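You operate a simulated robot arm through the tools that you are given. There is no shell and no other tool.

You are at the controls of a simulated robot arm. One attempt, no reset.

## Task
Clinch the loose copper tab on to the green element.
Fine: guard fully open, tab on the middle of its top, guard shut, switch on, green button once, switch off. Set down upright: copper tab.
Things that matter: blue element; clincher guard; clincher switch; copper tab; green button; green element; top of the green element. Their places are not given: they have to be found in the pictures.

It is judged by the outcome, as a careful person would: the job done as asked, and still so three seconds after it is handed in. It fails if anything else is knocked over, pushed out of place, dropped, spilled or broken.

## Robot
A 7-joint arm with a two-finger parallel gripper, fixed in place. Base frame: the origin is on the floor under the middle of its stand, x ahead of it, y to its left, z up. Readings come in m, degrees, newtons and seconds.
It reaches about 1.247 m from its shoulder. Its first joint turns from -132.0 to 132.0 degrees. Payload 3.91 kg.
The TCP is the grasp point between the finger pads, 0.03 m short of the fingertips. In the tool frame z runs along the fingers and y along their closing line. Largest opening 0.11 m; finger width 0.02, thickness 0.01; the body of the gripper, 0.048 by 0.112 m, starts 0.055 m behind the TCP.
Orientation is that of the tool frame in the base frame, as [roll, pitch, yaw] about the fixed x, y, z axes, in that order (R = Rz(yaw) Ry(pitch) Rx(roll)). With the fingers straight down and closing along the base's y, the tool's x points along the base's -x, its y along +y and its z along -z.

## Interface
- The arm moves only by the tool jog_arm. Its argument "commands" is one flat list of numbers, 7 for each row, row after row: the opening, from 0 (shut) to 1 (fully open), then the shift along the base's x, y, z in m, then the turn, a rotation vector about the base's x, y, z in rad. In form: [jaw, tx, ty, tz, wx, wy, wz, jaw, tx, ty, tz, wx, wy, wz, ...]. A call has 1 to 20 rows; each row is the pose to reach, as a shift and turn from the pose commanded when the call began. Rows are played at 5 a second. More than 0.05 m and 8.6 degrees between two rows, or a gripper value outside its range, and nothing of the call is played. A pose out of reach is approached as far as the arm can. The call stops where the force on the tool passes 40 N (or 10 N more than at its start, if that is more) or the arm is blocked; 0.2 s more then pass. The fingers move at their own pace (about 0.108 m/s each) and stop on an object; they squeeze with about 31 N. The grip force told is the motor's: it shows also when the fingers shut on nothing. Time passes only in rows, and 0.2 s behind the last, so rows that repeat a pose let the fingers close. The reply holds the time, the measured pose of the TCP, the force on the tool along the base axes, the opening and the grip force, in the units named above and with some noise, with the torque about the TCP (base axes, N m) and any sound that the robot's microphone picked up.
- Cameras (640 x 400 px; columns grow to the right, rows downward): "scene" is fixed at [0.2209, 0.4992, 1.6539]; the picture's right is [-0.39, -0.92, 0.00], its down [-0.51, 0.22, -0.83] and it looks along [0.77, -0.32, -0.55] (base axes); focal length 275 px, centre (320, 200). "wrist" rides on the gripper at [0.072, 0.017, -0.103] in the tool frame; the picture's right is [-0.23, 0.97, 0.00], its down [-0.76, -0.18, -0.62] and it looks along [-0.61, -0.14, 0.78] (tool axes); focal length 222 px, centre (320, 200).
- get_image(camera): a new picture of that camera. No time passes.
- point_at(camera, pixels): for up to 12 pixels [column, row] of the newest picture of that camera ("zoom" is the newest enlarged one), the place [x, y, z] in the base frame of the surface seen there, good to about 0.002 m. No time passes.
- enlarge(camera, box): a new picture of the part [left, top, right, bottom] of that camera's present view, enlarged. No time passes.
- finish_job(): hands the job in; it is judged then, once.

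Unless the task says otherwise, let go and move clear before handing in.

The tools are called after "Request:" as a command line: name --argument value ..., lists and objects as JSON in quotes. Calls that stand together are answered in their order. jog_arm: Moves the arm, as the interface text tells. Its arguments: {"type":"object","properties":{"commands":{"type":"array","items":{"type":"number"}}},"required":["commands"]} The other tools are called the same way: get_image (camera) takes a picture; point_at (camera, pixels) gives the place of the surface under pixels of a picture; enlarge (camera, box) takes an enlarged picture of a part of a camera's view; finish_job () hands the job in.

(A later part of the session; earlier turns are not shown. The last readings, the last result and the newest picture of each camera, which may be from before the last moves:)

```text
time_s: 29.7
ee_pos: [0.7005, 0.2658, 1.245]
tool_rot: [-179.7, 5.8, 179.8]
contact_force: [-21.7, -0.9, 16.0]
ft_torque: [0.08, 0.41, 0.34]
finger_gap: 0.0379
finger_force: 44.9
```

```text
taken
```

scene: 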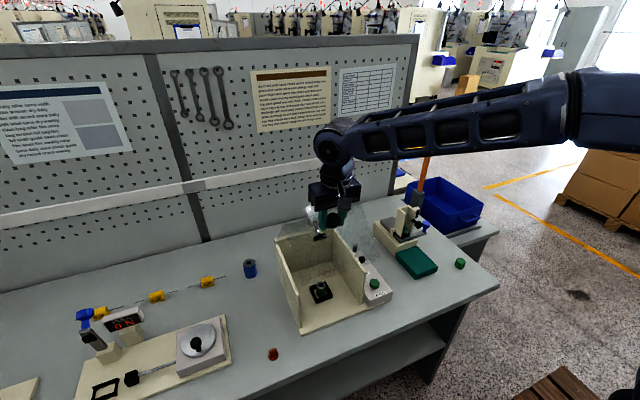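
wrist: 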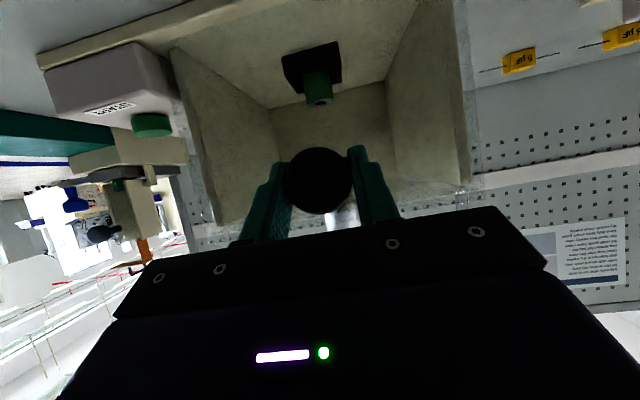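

Pull is about 27 N radially outward, so the radius is slightly larger (hinge near (0.907, 1.046)). I will correct outward and swing to about 72 degrees.

Request:
jog_arm --commands '[0, -0.0012, 0, 0.0029, 0, 0, 0, 0, 0.0062, 0, 0.01, 0, 0.0349, 0, 0, 0.0135, 0, 0.0169, 0, 0.0698, 0, 0, 0.0211, 0, 0.0235, 0, 0.1047, 0, 0, 0.0289, 0, 0.0299, 0, 0.1396, 0, 0, 0.0369, 0, 0.0359, 0, 0.1745, 0, 0, 0.0451, 0, 0.0418, 0, 0.2094, 0, 0, 0.0535, 0, 0.0472, 0, 0.2443, 0, 0, 0.0621, 0, 0.0525, 0, 0.2793, 0, 0, 0.0709, 0, 0.0573, 0, 0.3142, 0, 0, 0.0798, 0, 0.062, 0, 0.3491, 0, 0, 0.0798, 0, 0.062, 0, 0.3491, 0]'

Request:
get_image --camera "scene"

```text
time_s: 32.3
ee_pos: [0.7832, 0.2649, 1.3034]
tool_rot: [-179.6, -14.2, 179.8]
contact_force: [10.8, -4.0, -24.3]
ft_torque: [0.25, -0.17, 0.29]
finger_gap: 0.0378
finger_force: 45.6
```

```text
taken
```

scene: 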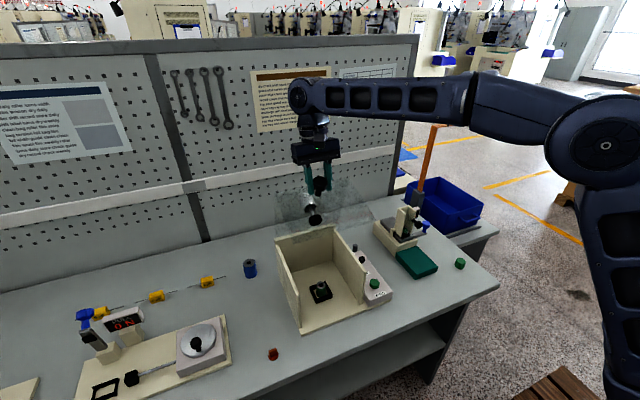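

The press head rises with the guard (scene (310,210)), which will give more room over the element. The force is now 27 N inward, so I refit the arc slightly smaller and continue to about 86 degrees.

Request:
jog_arm --commands '[0, 0.0046, 0, -0.0014, 0, 0, 0, 0, 0.0136, 0, 0.0025, 0, 0.0175, 0, 0, 0.0228, 0, 0.0061, 0, 0.0349, 0, 0, 0.0321, 0, 0.0094, 0, 0.0524, 0, 0, 0.0415, 0, 0.0124, 0, 0.0698, 0, 0, 0.051, 0, 0.015, 0, 0.0873, 0, 0, 0.0605, 0, 0.0173, 0, 0.1047, 0, 0, 0.0605, 0, 0.0173, 0, 0.1047, 0]'

Request:
enlarge --camera "scene" --box '[240, 60, 440, 340]'

```text
time_s: 34.1
ee_pos: [0.8422, 0.265, 1.3213]
tool_rot: [-179.6, -20.2, 179.7]
contact_force: [-4.5, -16.7, 7.4]
ft_torque: [0.12, 0.61, 0.23]
finger_gap: 0.0378
finger_force: 45.2
```

```text
1.43 times, centred on (340, 200) of scene
```

zoom: 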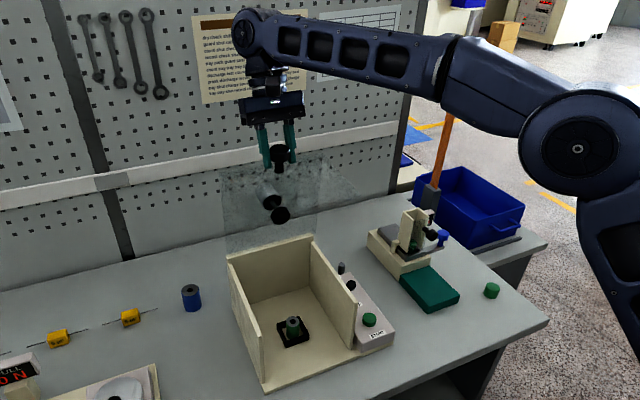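

The guard stands at about 86 degrees with low forces. I will carry on slowly to about 98 degrees, feeling for the stop.

Request:
jog_arm --commands '[0, 0.0097, -0.0005, 0.0019, 0, 0.0175, 0, 0, 0.0194, -0.0005, 0.0035, 0, 0.0349, 0, 0, 0.0292, -0.0005, 0.0047, 0, 0.0524, 0, 0, 0.039, -0.0005, 0.0057, 0, 0.0698, 0, 0, 0.0488, -0.0005, 0.0062, 0, 0.0873, 0, 0, 0.0586, -0.0005, 0.0065, 0, 0.1047, 0, 0, 0.0586, -0.0005, 0.0065, 0, 0.1047, 0]'

```text
time_s: 35.7
ee_pos: [0.8693, 0.2647, 1.3253]
tool_rot: [-179.8, -23.1, 179.8]
contact_force: [2.9, -9.0, 11.6]
ft_torque: [0.35, -1.2, -0.04]
finger_gap: 0.0376
finger_force: 45.3
out of reach, approached as far as the arm can: row 3, 4, 5, 6, 7
```

The arm hit its reach limit at about 92 degrees of guard swing because the tool leans outward (pitch -23). I will turn the tool back forward about the knob so the wrist comes nearer.

Request:
jog_arm --commands '[0, 0, 0, 0, 0, -0.06, 0, 0, 0, 0, 0, 0, -0.12, 0, 0, 0, 0, 0, 0, -0.18, 0, 0, 0, 0, 0, 0, -0.24, 0, 0, 0, 0, 0, 0, -0.3, 0, 0, 0, 0, 0, 0, -0.3, 0]'

```text
time_s: 37.1
ee_pos: [0.8693, 0.2644, 1.3284]
tool_rot: [-179.8, -5.9, 179.8]
contact_force: [-4.1, 0.2, -3.9]
ft_torque: [0.49, 1.31, 0.02]
finger_gap: 0.0376
finger_force: 44.7
```

The tool is back to pitch -6 and the guard stayed at about 92 degrees. I will go on along the arc while turning the tool further forward.

Request:
jog_arm --commands '[0, 0.005, 0, 0.0006, 0, -0.06, 0, 0, 0.0098, 0, 0.0011, 0, -0.12, 0, 0, 0.0147, 0, 0.0014, 0, -0.18, 0, 0, 0.0196, 0, 0.0016, 0, -0.24, 0, 0, 0.0245, 0, 0.0018, 0, -0.28, 0, 0, 0.0294, 0, 0.0019, 0, -0.32, 0, 0, 0.0343, 0, 0.0019, 0, -0.36, 0, 0, 0.0393, 0, 0.0018, 0, -0.36, 0, 0, 0.0393, 0, 0.0018, 0, -0.36, 0]'

Request:
enlarge --camera "scene" --box '[240, 60, 440, 340]'

```text
time_s: 39.1
ee_pos: [0.9108, 0.2658, 1.3312]
tool_rot: [-179.9, 14.7, 179.7]
contact_force: [1.0, 4.3, 7.2]
ft_torque: [0.05, 0.01, -0.16]
finger_gap: 0.0327
finger_force: 44.9
```

```text
1.43 times, centred on (340, 200) of scene
```

zoom: 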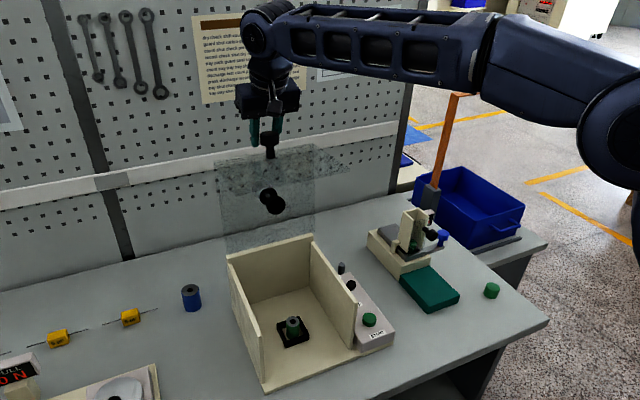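

The gap shrank to 0.033, so the knob is sliding in the pads. I will look closely before going on.

Request:
enlarge --camera "scene" --box '[290, 130, 370, 200]'

Request:
get_image --camera "wrist"

Request:
get_image --camera "scene"

```text
5.71 times, centred on (330, 165) of scene
```

zoom: 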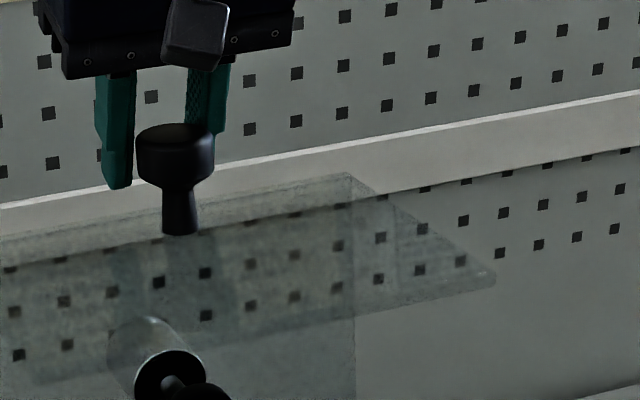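

```text
taken
```

wrist: 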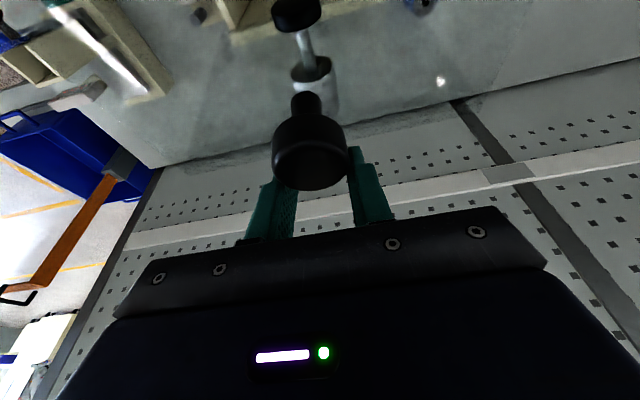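

```text
taken
```

scene: 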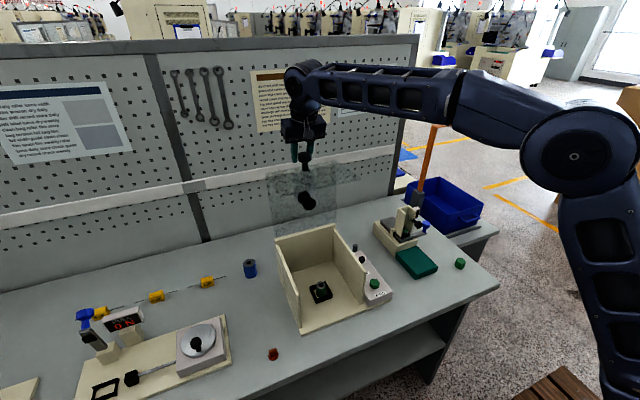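

The knob now stands upright with the fingers slid past it to the far side, so the guard is probably at its stop near 95 degrees. I will measure the knob axis and press head to find the actual angle.

Request:
enlarge --camera "scene" --box '[280, 130, 370, 220]'

Request:
point_at --camera "scene" --pixels '[[304, 154], [305, 160], [299, 160], [310, 160], [305, 166], [305, 170], [299, 190], [305, 197], [309, 201], [330, 172], [350, 178], [335, 240]]'

```text
4.44 times, centred on (325, 175) of scene
```

zoom: 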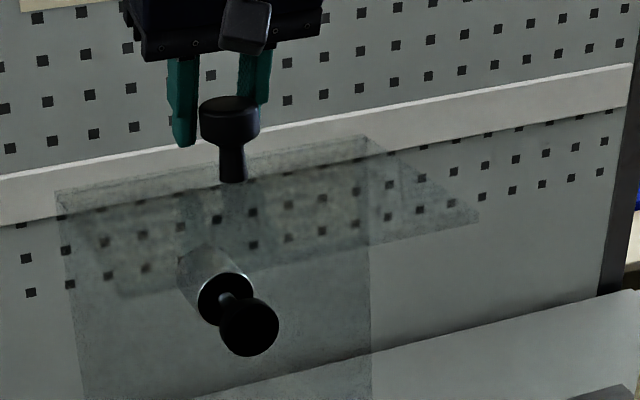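

```text
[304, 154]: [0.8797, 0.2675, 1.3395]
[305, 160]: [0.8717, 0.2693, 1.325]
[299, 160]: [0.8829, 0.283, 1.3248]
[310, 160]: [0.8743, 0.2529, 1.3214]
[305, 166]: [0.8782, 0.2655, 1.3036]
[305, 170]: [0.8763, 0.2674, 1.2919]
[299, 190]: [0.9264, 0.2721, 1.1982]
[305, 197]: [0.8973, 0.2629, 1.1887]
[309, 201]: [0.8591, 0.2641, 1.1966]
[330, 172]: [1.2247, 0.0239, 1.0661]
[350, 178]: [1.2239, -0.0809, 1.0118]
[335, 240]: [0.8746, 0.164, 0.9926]
```

The knob axis leans about 5–10 degrees past vertical (guard near 96 degrees), and the pads slipped on against a firm stop, so it should be fully open. I will open the jaws gently in place.

Request:
jog_arm --commands '[0.4, 0, 0, 0, 0, 0, 0, 0.6, 0, 0, 0, 0, 0, 0, 0.8, 0, 0, 0, 0, 0, 0]'

Request:
get_image --camera "scene"

Request:
enlarge --camera "scene" --box '[280, 130, 370, 220]'

```text
time_s: 39.9
ee_pos: [0.9102, 0.2645, 1.3295]
tool_rot: [-179.8, 14.7, 179.8]
contact_force: [-0.5, -0.1, -0.6]
ft_torque: [0.0, 0.03, -0.05]
finger_gap: 0.0881
finger_force: 0.0
```

```text
taken
```

scene: 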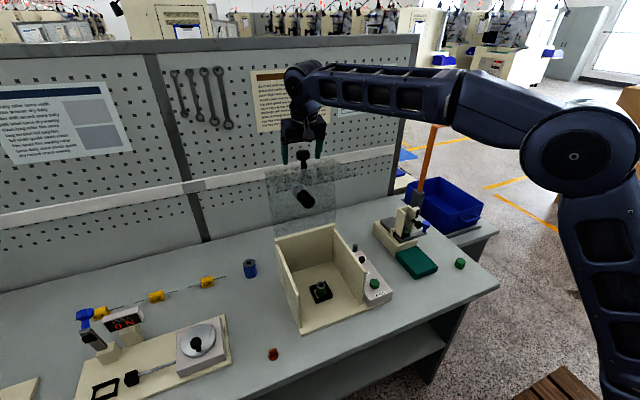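

```text
4.44 times, centred on (325, 175) of scene
```

zoom: 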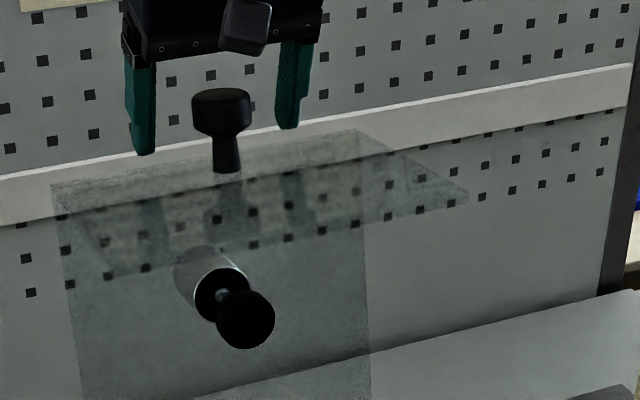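

After release the knob moved slightly further open (zoom (221,95)), so it is past centre. I will wait a moment and check again.

Request:
jog_arm --commands '[0.8, 0, 0, 0, 0, 0, 0, 0.8, 0, 0, 0, 0, 0, 0, 0.8, 0, 0, 0, 0, 0, 0, 0.8, 0, 0, 0, 0, 0, 0]'

Request:
get_image --camera "scene"

Request:
enlarge --camera "scene" --box '[280, 130, 370, 220]'

Request:
point_at --camera "scene" --pixels '[[302, 152], [303, 157], [297, 157], [308, 157], [303, 164], [304, 168], [299, 190], [305, 197], [309, 201]]'

```text
time_s: 40.9
ee_pos: [0.9114, 0.264, 1.3309]
tool_rot: [-179.8, 14.6, 179.7]
contact_force: [0.0, 0.8, -0.1]
ft_torque: [-0.01, -0.01, -0.01]
finger_gap: 0.0876
finger_force: 0.1
```

```text
taken
```

scene: 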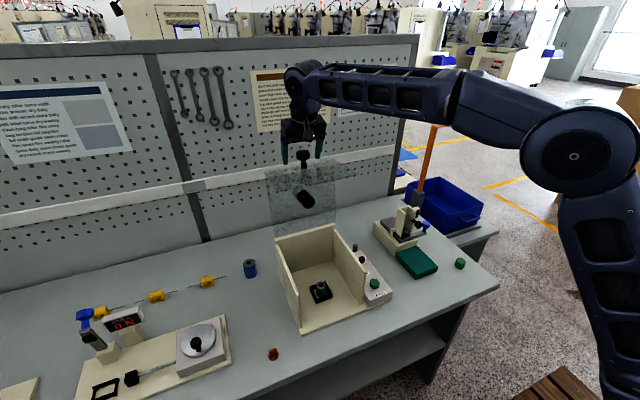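

```text
4.44 times, centred on (325, 175) of scene
```

zoom: 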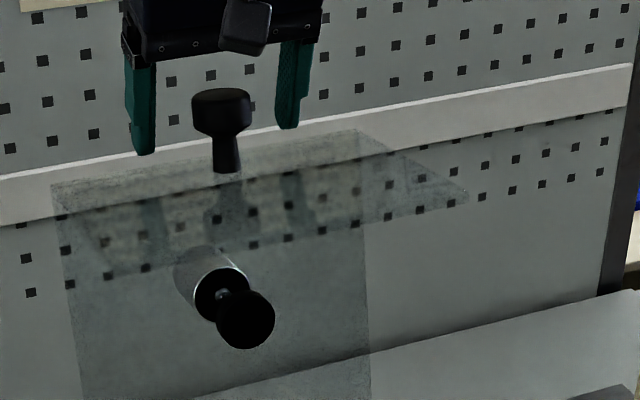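

```text
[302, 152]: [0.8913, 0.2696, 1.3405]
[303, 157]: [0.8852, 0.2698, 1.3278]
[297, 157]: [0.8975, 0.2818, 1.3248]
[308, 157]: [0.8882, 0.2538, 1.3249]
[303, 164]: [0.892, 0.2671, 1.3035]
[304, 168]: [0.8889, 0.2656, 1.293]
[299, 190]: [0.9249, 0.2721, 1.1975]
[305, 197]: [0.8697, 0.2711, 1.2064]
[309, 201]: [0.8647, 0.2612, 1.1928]
```

The guard rests fully open and stays put (knob centre near x 0.90, about 99 degrees). I will back the open fingers out toward me and travel to above the copper tab.

Request:
jog_arm --commands '[0.8, -0.04, 0, 0.005, 0, 0, 0, 0.8, -0.08, 0, 0.008, 0, 0, 0, 0.8, -0.12, 0, 0.01, 0, 0, 0, 0.8, -0.15, 0.01, 0.005, 0, 0.1, 0, 0.8, -0.175, 0.04, -0.015, 0, 0.2, 0, 0.8, -0.2, 0.07, -0.035, 0, 0.2566, 0, 0.8, -0.22, 0.1, -0.058, 0, 0.2566, 0, 0.8, -0.24, 0.13, -0.081, 0, 0.2566, 0, 0.8, -0.258, 0.165, -0.105, 0, 0.2566, 0, 0.8, -0.273, 0.202, -0.13, 0, 0.2566, 0, 0.8, -0.273, 0.202, -0.13, 0, 0.2566, 0]'

Request:
get_image --camera "scene"

Request:
get_image --camera "wrist"

```text
time_s: 43.3
ee_pos: [0.6377, 0.4676, 1.1994]
tool_rot: [-179.7, 0.0, 179.8]
contact_force: [-0.4, -0.6, -0.5]
ft_torque: [0.01, -0.01, -0.04]
finger_gap: 0.0879
finger_force: 0.0
```

```text
taken
```

scene: 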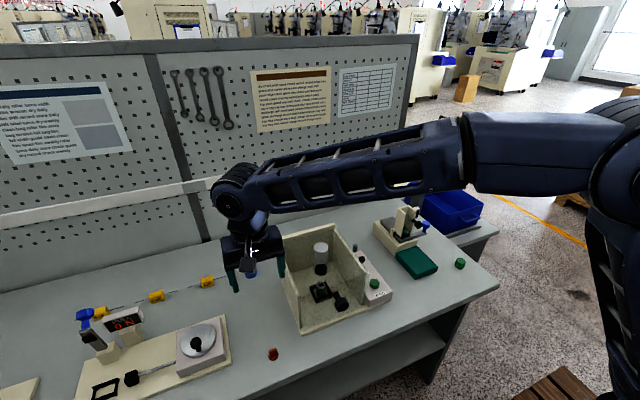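

```text
taken
```

wrist: 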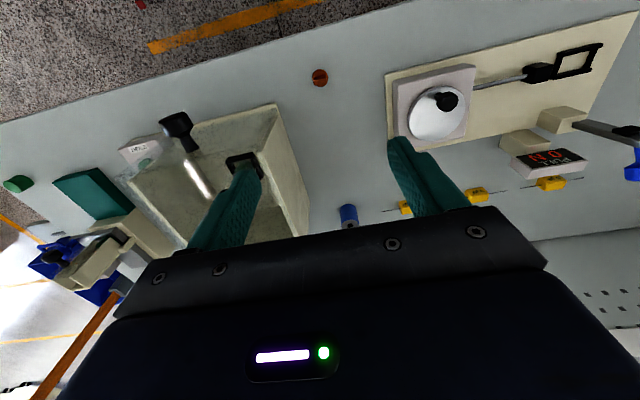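

The guard is shut again (knob at scene (341,302)): my level retreat dragged the fingertips over the sloping panel. I will check the cell, then reopen it and this time retreat upward.

Request:
enlarge --camera "scene" --box '[240, 200, 420, 370]'

Request:
enlarge --camera "wrist" --box '[290, 50, 350, 100]'

Request:
point_at --camera "scene" --pixels '[[342, 307], [341, 299], [348, 305], [336, 304], [272, 354], [320, 290], [321, 284], [272, 349], [276, 352], [268, 353]]'

```text
2.35 times, centred on (330, 285) of scene
```

zoom: 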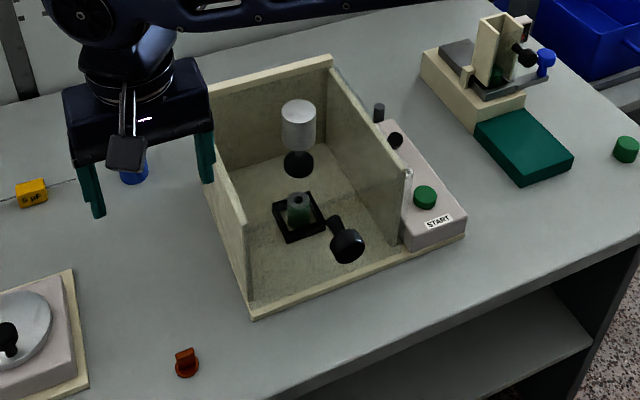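

```text
8.00 times, centred on (320, 75) of wrist
```

zoom: 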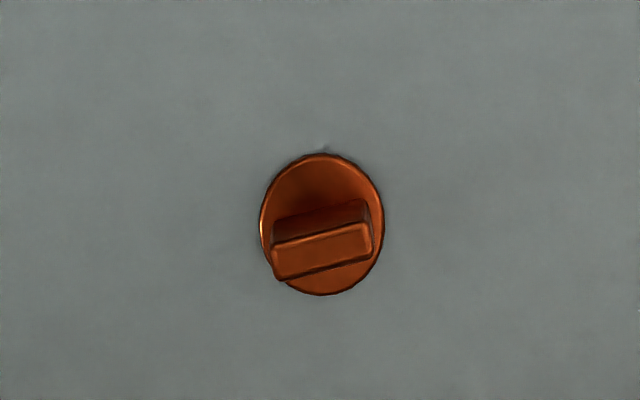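

```text
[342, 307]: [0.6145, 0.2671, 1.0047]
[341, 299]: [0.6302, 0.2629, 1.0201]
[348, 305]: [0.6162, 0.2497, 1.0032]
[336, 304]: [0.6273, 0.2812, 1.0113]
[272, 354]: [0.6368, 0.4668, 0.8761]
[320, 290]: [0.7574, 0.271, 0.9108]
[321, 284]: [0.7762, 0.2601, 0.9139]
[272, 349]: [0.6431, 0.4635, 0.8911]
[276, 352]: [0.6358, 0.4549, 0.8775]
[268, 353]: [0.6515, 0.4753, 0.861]
```

Everything is still in place and only the guard has to be reopened. I will go back to the pre-grasp pose with the tool tilted 60 degrees.

Request:
jog_arm --commands '[1, -0.023, -0.0336, 0, 0, -0.131, 0, 1, -0.046, -0.0672, 0, 0, -0.262, 0, 1, -0.069, -0.1008, 0, 0, -0.393, 0, 1, -0.092, -0.1344, 0, 0, -0.524, 0, 1, -0.115, -0.168, 0, 0, -0.655, 0, 1, -0.1377, -0.2016, 0, 0, -0.786, 0, 1, -0.1377, -0.2016, 0, 0, -0.917, 0, 1, -0.1377, -0.2016, 0, 0, -1.047, 0, 1, -0.125, -0.2016, -0.039, 0, -1.047, 0, 1, -0.112, -0.2016, -0.078, 0, -1.047, 0, 1, -0.099, -0.2016, -0.117, 0, -1.047, 0, 1, -0.0857, -0.2016, -0.1554, 0, -1.047, 0, 1, -0.0857, -0.2016, -0.1554, 0, -1.047, 0, 1, -0.0857, -0.2016, -0.1554, 0, -1.047, 0]'

Request:
get_image --camera "wrist"

```text
time_s: 46.3
ee_pos: [0.5475, 0.2654, 1.046]
tool_rot: [179.9, 60.0, 179.5]
contact_force: [-0.7, 0.0, -0.6]
ft_torque: [0.0, -0.01, 0.0]
finger_gap: 0.1102
finger_force: 0.1
```

```text
taken
```

wrist: 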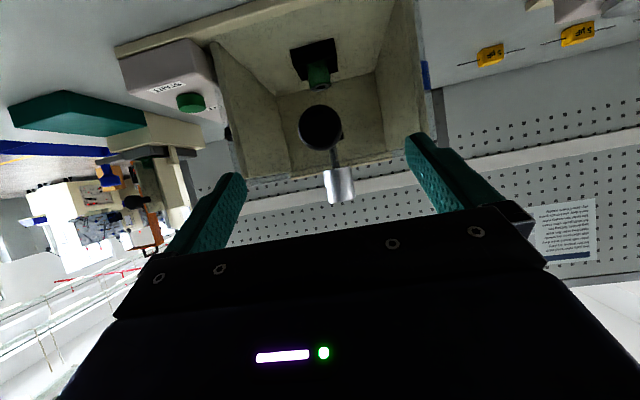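

The view matches the earlier approach (knob at (320,127)). I will advance and close on the knob again.

Request:
jog_arm --commands '[1, 0.0245, 0, -0.0133, 0, 0, 0, 1, 0.049, 0, -0.0267, 0, 0, 0, 1, 0.0735, 0, -0.04, 0, 0, 0, 1, 0.0735, 0, -0.04, 0, 0, 0, 0, 0.0735, 0, -0.04, 0, 0, 0, 0, 0.0735, 0, -0.04, 0, 0, 0, 0, 0.0735, 0, -0.04, 0, 0, 0, 0, 0.0735, 0, -0.04, 0, 0, 0]'

Request:
get_image --camera "wrist"

```text
time_s: 48.1
ee_pos: [0.6246, 0.2646, 1.0061]
tool_rot: [179.8, 60.0, 179.6]
contact_force: [3.3, 2.6, -0.8]
ft_torque: [0.03, -0.02, 0.45]
finger_gap: 0.0377
finger_force: 45.2
```

```text
taken
```

wrist: 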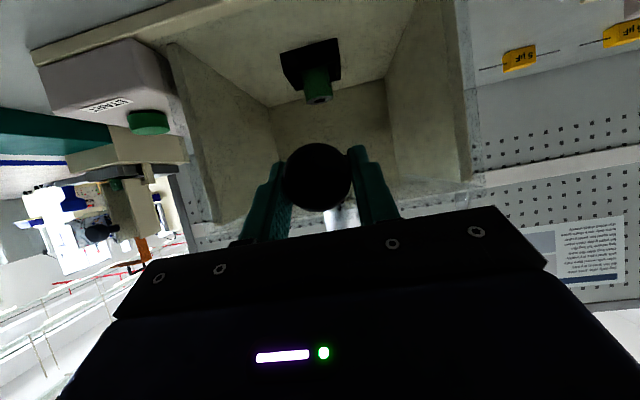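

Grip is good (gap 0.0377, low forces). I will swing to 30 degrees on the refined arc.

Request:
jog_arm --commands '[0, -0.0018, 0, 0.0147, 0, 0.0524, 0, 0, -0.0028, 0, 0.0295, 0, 0.1047, 0, 0, -0.003, 0, 0.0443, 0, 0.1571, 0, 0, -0.0024, 0, 0.0591, 0, 0.2094, 0, 0, -0.0011, 0, 0.0739, 0, 0.2618, 0, 0, 0.001, 0, 0.0885, 0, 0.3142, 0, 0, 0.0039, 0, 0.1031, 0, 0.3665, 0, 0, 0.0075, 0, 0.1174, 0, 0.4189, 0, 0, 0.0119, 0, 0.1316, 0, 0.4712, 0, 0, 0.017, 0, 0.1455, 0, 0.5236, 0, 0, 0.017, 0, 0.1455, 0, 0.5236, 0]'

```text
time_s: 50.5
ee_pos: [0.6396, 0.2655, 1.15]
tool_rot: [-179.9, 30.0, 179.8]
contact_force: [-23.0, 9.6, 3.5]
ft_torque: [0.49, 0.76, 0.36]
finger_gap: 0.0376
finger_force: 44.9
```

A 23 N outward pull remains, so I add about 1.5 mm of radius and swing to 60 degrees.

Request:
jog_arm --commands '[0, -0.0014, 0.0003, 0.0006, 0, 0, 0, 0, 0.0044, 0.0005, 0.0142, 0, 0.0524, 0, 0, 0.0111, 0.0005, 0.0276, 0, 0.1047, 0, 0, 0.0183, 0.0005, 0.0406, 0, 0.1571, 0, 0, 0.0263, 0.0005, 0.0532, 0, 0.2094, 0, 0, 0.0348, 0.0005, 0.0654, 0, 0.2618, 0, 0, 0.044, 0.0005, 0.0772, 0, 0.3142, 0, 0, 0.0538, 0.0005, 0.0883, 0, 0.3665, 0, 0, 0.0643, 0.0005, 0.099, 0, 0.4189, 0, 0, 0.0751, 0.0005, 0.1091, 0, 0.4712, 0, 0, 0.0866, 0.0005, 0.1187, 0, 0.5236, 0, 0, 0.0866, 0.0005, 0.1187, 0, 0.5236, 0]'

```text
time_s: 53.1
ee_pos: [0.7283, 0.2646, 1.2684]
tool_rot: [-179.7, 0.0, 179.7]
contact_force: [-3.0, 14.2, -3.6]
ft_torque: [0.54, 0.86, 0.28]
finger_gap: 0.038
finger_force: 45.2
```

Forces are small at 60 degrees. I will carry on to 78 degrees with the tool kept vertical, letting the knob pivot in the pads.

Request:
jog_arm --commands '[0, 0.0061, 0.0005, 0.0044, 0, 0, 0, 0, 0.0122, 0.0005, 0.0087, 0, 0, 0, 0, 0.0184, 0.0005, 0.0128, 0, 0, 0, 0, 0.0246, 0.0005, 0.0168, 0, 0, 0, 0, 0.0309, 0.0005, 0.0206, 0, 0, 0, 0, 0.0373, 0.0005, 0.0244, 0, 0, 0, 0, 0.0439, 0.0005, 0.0278, 0, 0, 0, 0, 0.0505, 0.0005, 0.0312, 0, 0, 0, 0, 0.0572, 0.0005, 0.0343, 0, 0, 0, 0, 0.064, 0.0005, 0.0374, 0, 0, 0, 0, 0.0709, 0.0005, 0.0401, 0, 0, 0, 0, 0.0778, 0.0005, 0.0428, 0, 0, 0, 0, 0.0778, 0.0005, 0.0428, 0, 0, 0]'

```text
time_s: 55.9
ee_pos: [0.8061, 0.2635, 1.3116]
tool_rot: [-179.8, 0.1, 179.8]
contact_force: [-7.6, -13.3, 14.4]
ft_torque: [0.32, 0.7, 0.23]
finger_gap: 0.0378
finger_force: 45.2
```

The guard is at 78 degrees and still held. I will continue to about 93 degrees, adding about 1 mm outward and leaning the tool slightly forward.

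Request:
jog_arm --commands '[0, 0.007, 0, 0.0035, 0, -0.015, 0, 0, 0.0141, 0, 0.0058, 0, -0.03, 0, 0, 0.0213, 0, 0.0079, 0, -0.045, 0, 0, 0.0285, 0, 0.0098, 0, -0.06, 0, 0, 0.0357, 0, 0.0115, 0, -0.075, 0, 0, 0.043, 0, 0.0131, 0, -0.09, 0, 0, 0.0503, 0, 0.0144, 0, -0.105, 0, 0, 0.0576, 0, 0.0156, 0, -0.12, 0, 0, 0.065, 0, 0.0165, 0, -0.135, 0, 0, 0.0723, 0, 0.0173, 0, -0.15, 0, 0, 0.0723, 0, 0.0173, 0, -0.15, 0]'

Request:
enlarge --camera "scene" --box '[280, 110, 370, 220]'

```text
time_s: 58.3
ee_pos: [0.877, 0.2668, 1.3293]
tool_rot: [-179.9, 8.5, 179.8]
contact_force: [0.6, -0.4, 0.1]
ft_torque: [0.0, 0.01, 0.0]
finger_gap: 0.0
finger_force: 38.1
```

```text
3.64 times, centred on (325, 165) of scene
```

zoom: 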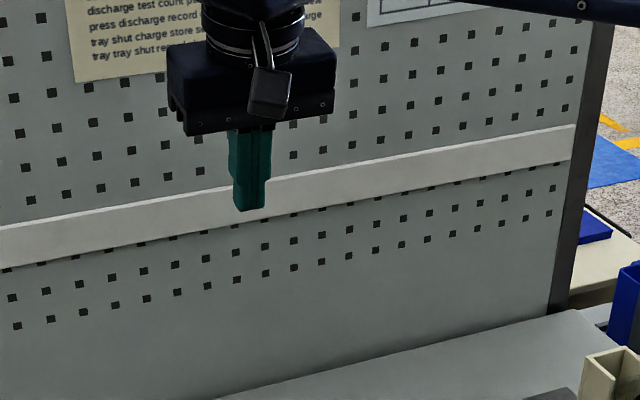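

The gap is 0: the knob crept out of the pads and the guard has dropped again, so pivoting in the grip is what loses it. I will check the cell, then hold the knob rigidly by starting with nearly level fingers.

Request:
get_image --camera "scene"

Request:
enlarge --camera "scene" --box '[260, 210, 410, 340]'

Request:
point_at --camera "scene" --pixels '[[342, 307], [341, 299], [348, 305], [336, 304], [320, 290], [321, 284], [335, 293], [337, 296], [272, 354]]'

```text
taken
```

scene: 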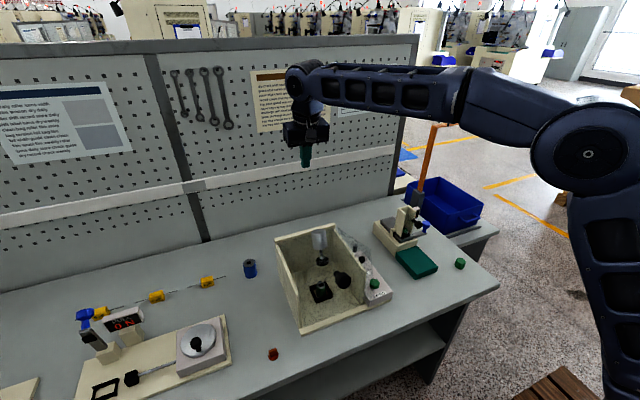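

```text
3.08 times, centred on (335, 275) of scene
```

zoom: 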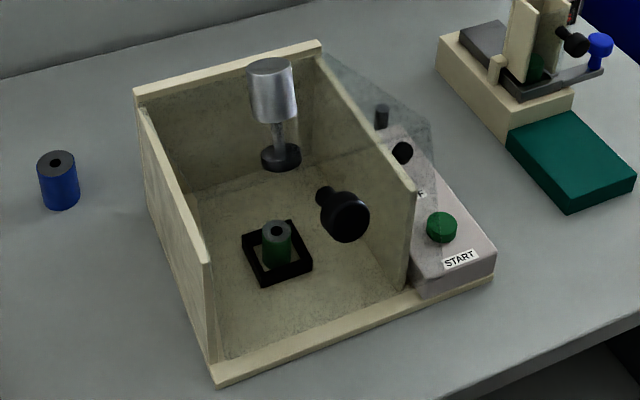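

```text
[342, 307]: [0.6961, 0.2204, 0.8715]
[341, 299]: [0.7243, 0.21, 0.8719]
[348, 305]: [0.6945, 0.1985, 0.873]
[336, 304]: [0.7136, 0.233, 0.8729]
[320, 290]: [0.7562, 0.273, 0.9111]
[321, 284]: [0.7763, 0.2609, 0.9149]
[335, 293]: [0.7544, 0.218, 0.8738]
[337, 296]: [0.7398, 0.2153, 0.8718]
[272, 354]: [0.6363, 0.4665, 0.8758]
```

The guard is just swinging shut and nothing else has moved. I will back away and tilt to about 85 degrees (fingers nearly level) for a rigid hold.

Request:
jog_arm --commands '[0.3, -0.0343, 0, -0.0118, 0, -0.1214, 0, 0.6, -0.0686, 0, -0.0236, 0, -0.2427, 0, 1, -0.1028, 0, -0.0354, 0, -0.3641, 0, 1, -0.1371, 0, -0.0473, 0, -0.4855, 0, 1, -0.1714, 0, -0.0591, 0, -0.6068, 0, 1, -0.2056, 0, -0.0709, 0, -0.7282, 0, 1, -0.2399, 0, -0.0827, 0, -0.8495, 0, 1, -0.2742, 0, -0.0945, 0, -0.9709, 0, 1, -0.3085, 0, -0.1063, 0, -1.0923, 0, 1, -0.3427, 0, -0.1182, 0, -1.2136, 0, 1, -0.377, 0, -0.13, 0, -1.335, 0, 1, -0.377, 0, -0.13, 0, -1.335, 0]'

Request:
get_image --camera "scene"

Request:
get_image --camera "wrist"

```text
time_s: 60.9
ee_pos: [0.5012, 0.2658, 1.1992]
tool_rot: [177.5, 85.3, 177.3]
contact_force: [-1.0, -0.4, 1.0]
ft_torque: [-0.01, 0.04, -0.01]
finger_gap: 0.11
finger_force: 0.0
```

```text
taken
```

scene: 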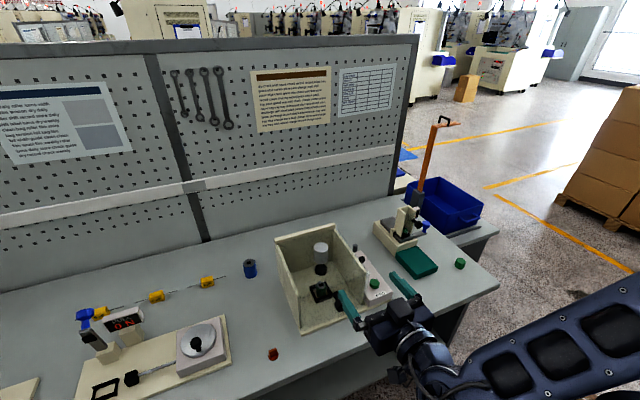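

```text
taken
```

wrist: 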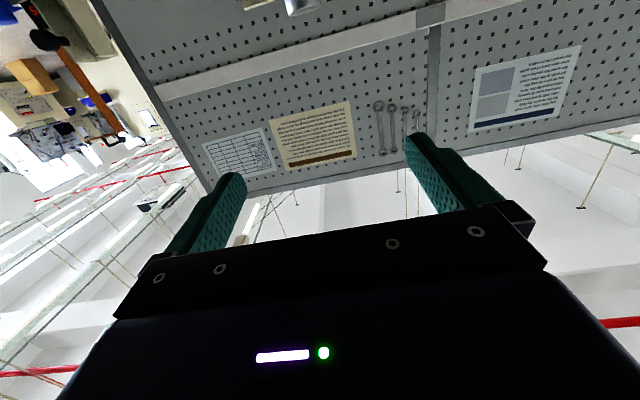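

The level pose works and the guard is closed with the knob at its usual place. I will come down to the pre-grasp point.

Request:
jog_arm --commands '[1, 0.0076, 0, -0.0376, 0, 0, 0, 1, 0.0152, 0, -0.0752, 0, 0, 0, 1, 0.0228, 0, -0.1128, 0, 0, 0, 1, 0.0304, 0, -0.1504, 0, 0, 0, 1, 0.038, 0, -0.188, 0, 0, 0, 1, 0.038, 0, -0.188, 0, 0, 0]'

Request:
get_image --camera "wrist"

Request:
get_image --camera "scene"

```text
time_s: 62.3
ee_pos: [0.5414, 0.2649, 1.0116]
tool_rot: [177.8, 85.2, 177.5]
contact_force: [0.6, 0.1, -0.1]
ft_torque: [0.01, -0.01, -0.01]
finger_gap: 0.11
finger_force: 0.0
```

```text
taken
```

wrist: 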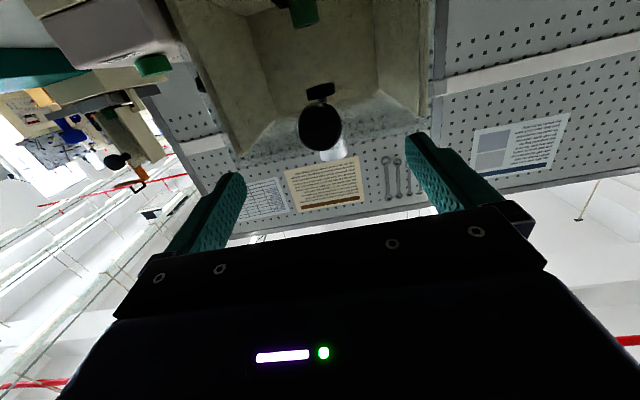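

```text
taken
```

scene: 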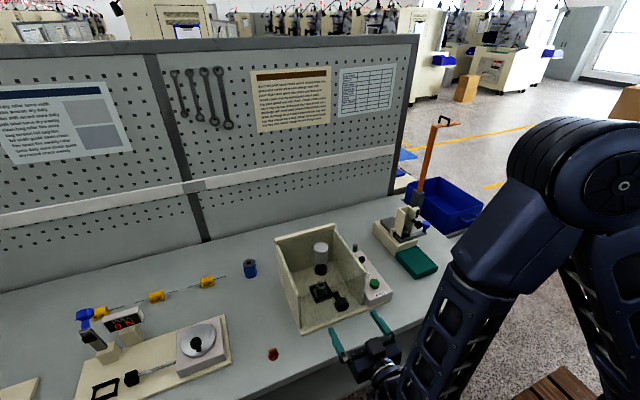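

Pose and clearance look good, knob at wrist (320,127). I will advance 8 cm and close.

Request:
jog_arm --commands '[1, 0.0265, 0.0003, -0.0025, 0, 0, 0, 1, 0.053, 0.0005, -0.005, 0, 0, 0, 1, 0.0795, 0.0005, -0.0076, 0, 0, 0, 1, 0.0795, 0.0005, -0.0076, 0, 0, 0, 0, 0.0795, 0.0005, -0.0076, 0, 0, 0, 0, 0.0795, 0.0005, -0.0076, 0, 0, 0, 0, 0.0795, 0.0005, -0.0076, 0, 0, 0, 0, 0.0795, 0.0005, -0.0076, 0, 0, 0]'

Request:
get_image --camera "wrist"

Request:
enlarge --camera "scene" --box '[300, 260, 400, 350]'

```text
time_s: 64.1
ee_pos: [0.6193, 0.2642, 1.0039]
tool_rot: [177.7, 85.1, 177.5]
contact_force: [5.0, 4.3, 1.2]
ft_torque: [-0.01, 0.16, 0.54]
finger_gap: 0.0379
finger_force: 45.0
```

```text
taken
```

wrist: 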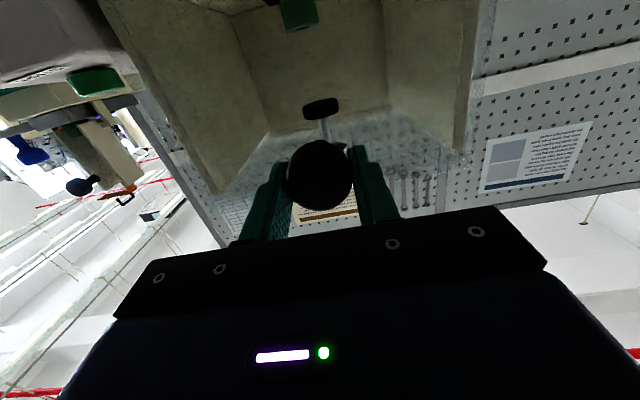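

```text
4.44 times, centred on (350, 305) of scene
```

zoom: 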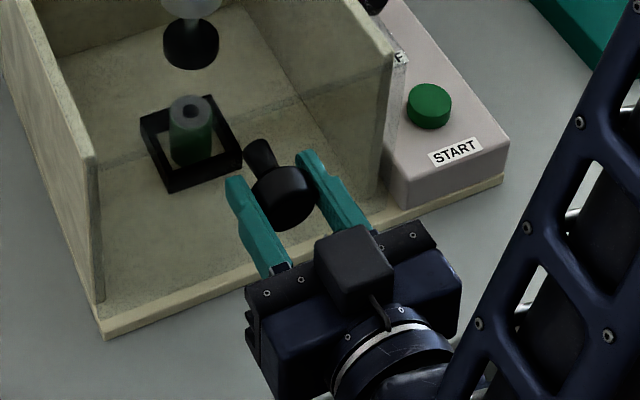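

Firm, centred grip with level fingers. I will swing rigidly to 30 degrees.

Request:
jog_arm --commands '[0, -0.0019, 0, 0.0149, 0, 0.0524, 0, 0, -0.003, 0, 0.0299, 0, 0.1047, 0, 0, -0.0034, 0, 0.0449, 0, 0.1571, 0, 0, -0.003, 0, 0.0599, 0, 0.2094, 0, 0, -0.0017, 0, 0.0749, 0, 0.2618, 0, 0, 0.0003, 0, 0.0898, 0, 0.3142, 0, 0, 0.0031, 0, 0.1045, 0, 0.3665, 0, 0, 0.0066, 0, 0.1191, 0, 0.4189, 0, 0, 0.0109, 0, 0.1335, 0, 0.4712, 0, 0, 0.016, 0, 0.1477, 0, 0.5236, 0, 0, 0.016, 0, 0.1477, 0, 0.5236, 0]'

```text
time_s: 66.5
ee_pos: [0.6326, 0.2651, 1.1518]
tool_rot: [179.9, 55.1, 179.6]
contact_force: [-21.6, -18.7, 4.3]
ft_torque: [-0.01, 0.39, 0.29]
finger_gap: 0.0379
finger_force: 45.1
```

Again about 22 N outward at 30 degrees; I add 2 mm of radius, nudge y by -0.7 mm and go on to 60 degrees, turning rigidly.

Request:
jog_arm --commands '[0, -0.0017, -0.0007, 0.0007, 0, 0, 0, 0, 0.0042, -0.0007, 0.0145, 0, 0.0524, 0, 0, 0.0107, -0.0007, 0.0281, 0, 0.1047, 0, 0, 0.018, -0.0007, 0.0414, 0, 0.1571, 0, 0, 0.026, -0.0007, 0.0542, 0, 0.2094, 0, 0, 0.0346, -0.0007, 0.0667, 0, 0.2618, 0, 0, 0.0439, -0.0007, 0.0786, 0, 0.3142, 0, 0, 0.0538, -0.0007, 0.0899, 0, 0.3665, 0, 0, 0.0643, -0.0007, 0.1008, 0, 0.4189, 0, 0, 0.0753, -0.0007, 0.1111, 0, 0.4712, 0, 0, 0.0868, -0.0007, 0.1208, 0, 0.5236, 0, 0, 0.0868, -0.0007, 0.1208, 0, 0.5236, 0]'

```text
time_s: 69.1
ee_pos: [0.7223, 0.2646, 1.2721]
tool_rot: [-179.9, 25.2, 179.7]
contact_force: [-13.0, -16.2, 17.7]
ft_torque: [0.22, -0.81, -0.01]
finger_gap: 0.0378
finger_force: 45.3
```

22 N outward again, giving a hinge a few mm higher; I refit and continue rigidly to 84 degrees.

Request:
jog_arm --commands '[0, -0.0013, -0.0006, 0.0016, 0, 0, 0, 0, 0.0101, -0.0006, 0.0098, 0, 0.0524, 0, 0, 0.0225, -0.0006, 0.0184, 0, 0.1047, 0, 0, 0.0352, -0.0006, 0.0263, 0, 0.1571, 0, 0, 0.0484, -0.0006, 0.0336, 0, 0.2094, 0, 0, 0.0619, -0.0006, 0.0402, 0, 0.2618, 0, 0, 0.0758, -0.0006, 0.046, 0, 0.3142, 0, 0, 0.0899, -0.0006, 0.0512, 0, 0.3665, 0, 0, 0.1043, -0.0006, 0.0555, 0, 0.4189, 0, 0, 0.1043, -0.0006, 0.0555, 0, 0.4189, 0]'

```text
time_s: 71.3
ee_pos: [0.8261, 0.2649, 1.3257]
tool_rot: [-179.7, 1.0, 179.8]
contact_force: [8.1, 22.6, -30.6]
ft_torque: [0.38, -0.11, -0.06]
finger_gap: 0.0381
finger_force: 45.3
```

Now 30 N inward, so the circle is a little smaller here; I correct by 3 mm and go on slowly to about 96 degrees.

Request:
jog_arm --commands '[0, 0.0007, 0.0006, -0.003, 0, 0, 0, 0, 0.0078, 0.0006, -0.0014, 0, 0.0262, 0, 0, 0.0149, 0.0006, 0, 0, 0.0524, 0, 0, 0.0221, 0.0006, 0.0012, 0, 0.0785, 0, 0, 0.0293, 0.0006, 0.0023, 0, 0.1047, 0, 0, 0.0293, 0.0006, 0.0023, 0, 0.1047, 0]'

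```text
time_s: 72.7
ee_pos: [0.8536, 0.2655, 1.3323]
tool_rot: [-179.8, -4.8, 179.8]
contact_force: [-4.6, 10.6, 27.2]
ft_torque: [0.51, -0.48, -0.08]
finger_gap: 0.0379
finger_force: 45.2
```

Force flips to 27 N outward, so part of this is friction in the grip; I take half corrections and continue to TCP x≈0.89.

Request:
jog_arm --commands '[0, 0.0072, -0.0003, 0.0025, 0, 0.02, 0, 0, 0.0144, -0.0003, 0.0033, 0, 0.04, 0, 0, 0.0217, -0.0003, 0.0038, 0, 0.06, 0, 0, 0.029, -0.0003, 0.0042, 0, 0.08, 0, 0, 0.0363, -0.0003, 0.0044, 0, 0.1, 0, 0, 0.0363, -0.0003, 0.0044, 0, 0.1, 0]'

Request:
enlarge --camera "scene" --box '[280, 120, 370, 220]'

```text
time_s: 74.1
ee_pos: [0.8919, 0.2655, 1.3353]
tool_rot: [-179.8, -10.6, 179.8]
contact_force: [2.0, 1.5, 19.6]
ft_torque: [0.24, -0.42, -0.08]
finger_gap: 0.0381
finger_force: 45.5
```

```text
4.00 times, centred on (325, 170) of scene
```

zoom: 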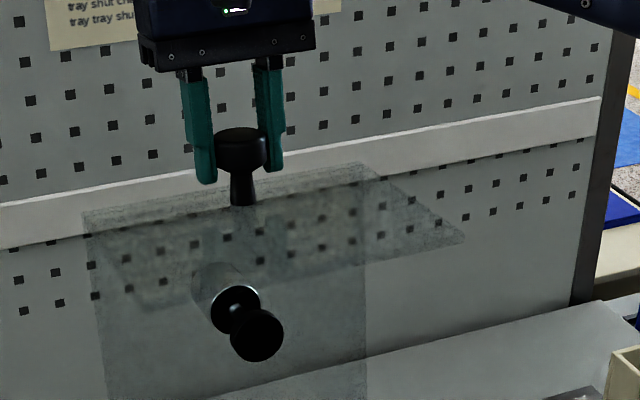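

The knob is still centred in the pads and the guard is near 96 degrees. I will push on in small steps until I feel the stop.

Request:
jog_arm --commands '[0, 0.004, 0, 0.001, 0, 0.01, 0, 0, 0.008, 0, 0.001, 0, 0.02, 0, 0, 0.012, 0, 0.001, 0, 0.03, 0, 0, 0.012, 0, 0.001, 0, 0.03, 0]'

```text
time_s: 75.1
ee_pos: [0.9018, 0.2647, 1.3347]
tool_rot: [-179.8, -12.3, 179.9]
contact_force: [-3.5, -0.8, 10.6]
ft_torque: [0.45, 1.26, -0.1]
finger_gap: 0.0377
finger_force: 44.6
```

Torque about y rose to 1.3, so the stop is close. A few more millimetres.

Request:
jog_arm --commands '[0, 0.003, 0, 0, 0, 0.01, 0, 0, 0.006, 0, 0, 0, 0.02, 0, 0, 0.006, 0, 0, 0, 0.02, 0]'

Request:
enlarge --camera "scene" --box '[280, 120, 370, 220]'

```text
time_s: 75.9
ee_pos: [0.9105, 0.2641, 1.3345]
tool_rot: [-179.7, -13.4, 179.8]
contact_force: [-3.7, -1.9, 2.6]
ft_torque: [0.51, 0.78, -0.12]
finger_gap: 0.0377
finger_force: 45.2
```

```text
4.00 times, centred on (325, 170) of scene
```

zoom: 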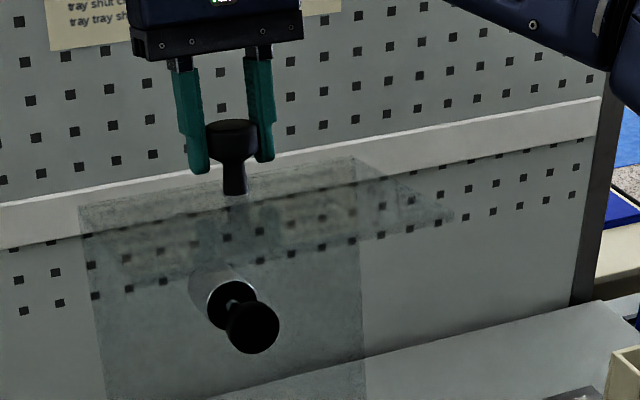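

The knob is at about the same place as when it rested open before. I will push slightly more to confirm the stop.

Request:
jog_arm --commands '[0, 0.004, 0, -0.0005, 0, 0.01, 0, 0, 0.008, 0, -0.001, 0, 0.02, 0, 0, 0.008, 0, -0.001, 0, 0.02, 0]'

Request:
enlarge --camera "scene" --box '[280, 120, 370, 220]'

```text
time_s: 76.7
ee_pos: [0.9158, 0.2641, 1.3344]
tool_rot: [-179.7, -14.6, 179.8]
contact_force: [-30.8, -4.8, 2.5]
ft_torque: [0.16, 0.26, -0.06]
finger_gap: 0.0375
finger_force: 44.8
```

```text
4.00 times, centred on (325, 170) of scene
```

zoom: 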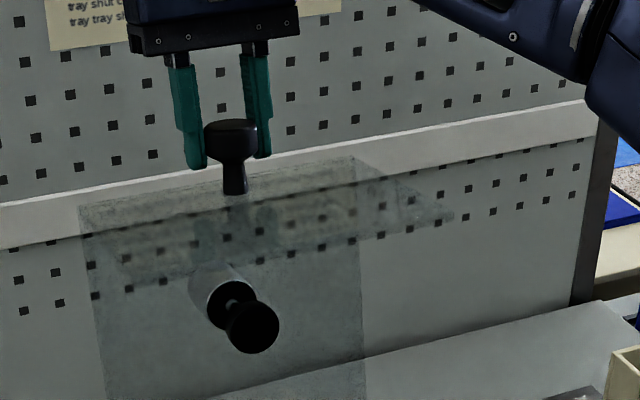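

Fx is -31 N with the guard not moving: it is against the stop, fully open. I will open the jaws and retreat straight up off the knob.

Request:
jog_arm --commands '[0.5, -0.002, 0, 0, 0, 0, 0, 0.8, -0.004, 0, 0, 0, 0, 0, 0.8, -0.004, 0, 0.015, 0, -0.06, 0, 0.8, -0.004, 0, 0.03, 0, -0.12, 0, 0.8, -0.004, 0, 0.045, 0, -0.18, 0, 0.8, -0.004, 0, 0.06, 0, -0.25, 0, 0.8, -0.004, 0, 0.06, 0, -0.25, 0]'

Request:
get_image --camera "scene"

Request:
enlarge --camera "scene" --box '[280, 110, 370, 220]'

```text
time_s: 78.3
ee_pos: [0.9135, 0.265, 1.3935]
tool_rot: [-179.7, -0.2, 179.7]
contact_force: [0.5, 0.1, 1.3]
ft_torque: [-0.02, 0.01, -0.01]
finger_gap: 0.0878
finger_force: 0.1
```

```text
taken
```

scene: 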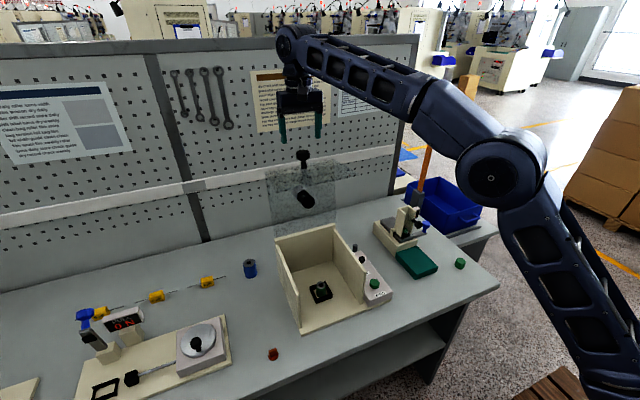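

```text
3.64 times, centred on (325, 165) of scene
```

zoom: 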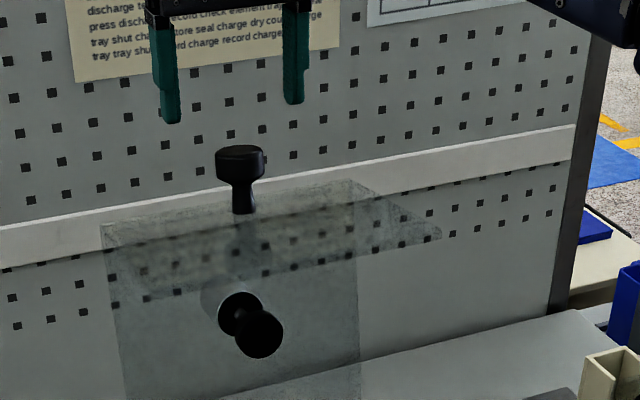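

The guard stands open by itself and the fingers are above the knob. I will leave at this height toward me, then move over the tab.

Request:
jog_arm --commands '[0.8, -0.045, 0, 0.005, 0, 0, 0, 0.8, -0.09, 0, 0.005, 0, 0, 0, 0.8, -0.135, 0, 0.005, 0, 0, 0, 0.8, -0.18, 0, 0.005, 0, 0, 0, 0.8, -0.225, 0.02, 0, 0, 0, 0, 0.8, -0.25, 0.06, -0.01, 0, 0, 0, 0.8, -0.265, 0.1, -0.03, 0, 0, 0, 0.8, -0.27, 0.14, -0.05, 0, 0, 0, 0.8, -0.275, 0.18, -0.075, 0, 0, 0, 0.8, -0.2755, 0.201, -0.11, 0, 0, 0, 0.8, -0.2755, 0.201, -0.155, 0, 0, 0, 0.8, -0.2755, 0.201, -0.195, 0, 0, 0, 0.8, -0.2755, 0.201, -0.195, 0, 0, 0]'

Request:
get_image --camera "scene"

Request:
get_image --camera "wrist"

Request:
enlarge --camera "wrist" --box '[290, 50, 350, 100]'

```text
time_s: 81.1
ee_pos: [0.6365, 0.4678, 1.2003]
tool_rot: [-179.6, -0.3, 179.8]
contact_force: [0.3, -0.6, 0.5]
ft_torque: [-0.03, 0.03, 0.02]
finger_gap: 0.0881
finger_force: 0.1
```

```text
taken
```

scene: 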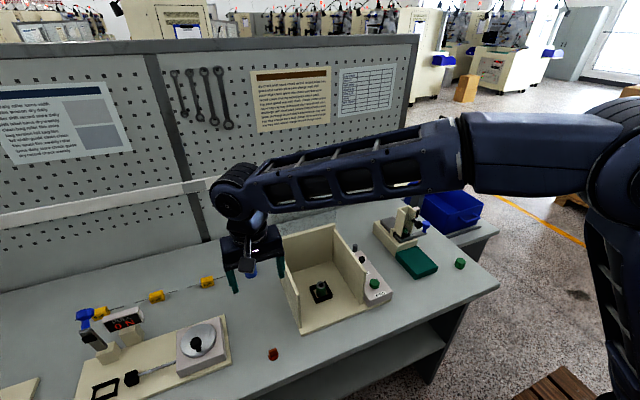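

```text
taken
```

wrist: 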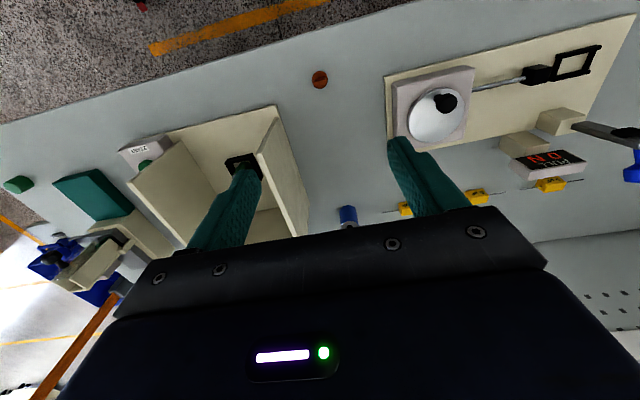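

```text
8.00 times, centred on (320, 75) of wrist
```

zoom: 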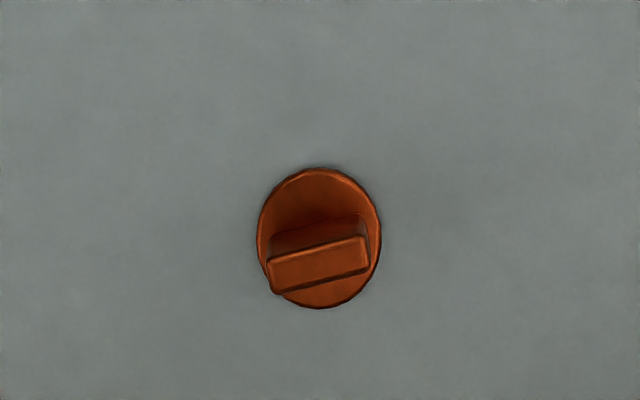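

The guard is still open (nothing over the nest in the scene). I will measure the tab's fin and disc in this zoom.

Request:
point_at --camera "zoom" --pixels '[[275, 264], [362, 242], [366, 262], [281, 286], [320, 263], [262, 235], [376, 235], [320, 174], [320, 303], [320, 230], [318, 190], [340, 298]]'

```text
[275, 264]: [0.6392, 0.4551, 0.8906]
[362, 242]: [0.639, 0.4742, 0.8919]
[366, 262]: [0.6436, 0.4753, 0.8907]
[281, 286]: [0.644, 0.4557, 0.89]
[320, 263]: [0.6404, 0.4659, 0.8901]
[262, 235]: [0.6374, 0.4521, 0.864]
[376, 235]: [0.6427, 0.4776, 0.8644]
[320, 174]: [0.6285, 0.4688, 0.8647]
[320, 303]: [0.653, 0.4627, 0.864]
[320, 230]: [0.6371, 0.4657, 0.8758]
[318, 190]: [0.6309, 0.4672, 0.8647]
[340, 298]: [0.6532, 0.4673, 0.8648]
```

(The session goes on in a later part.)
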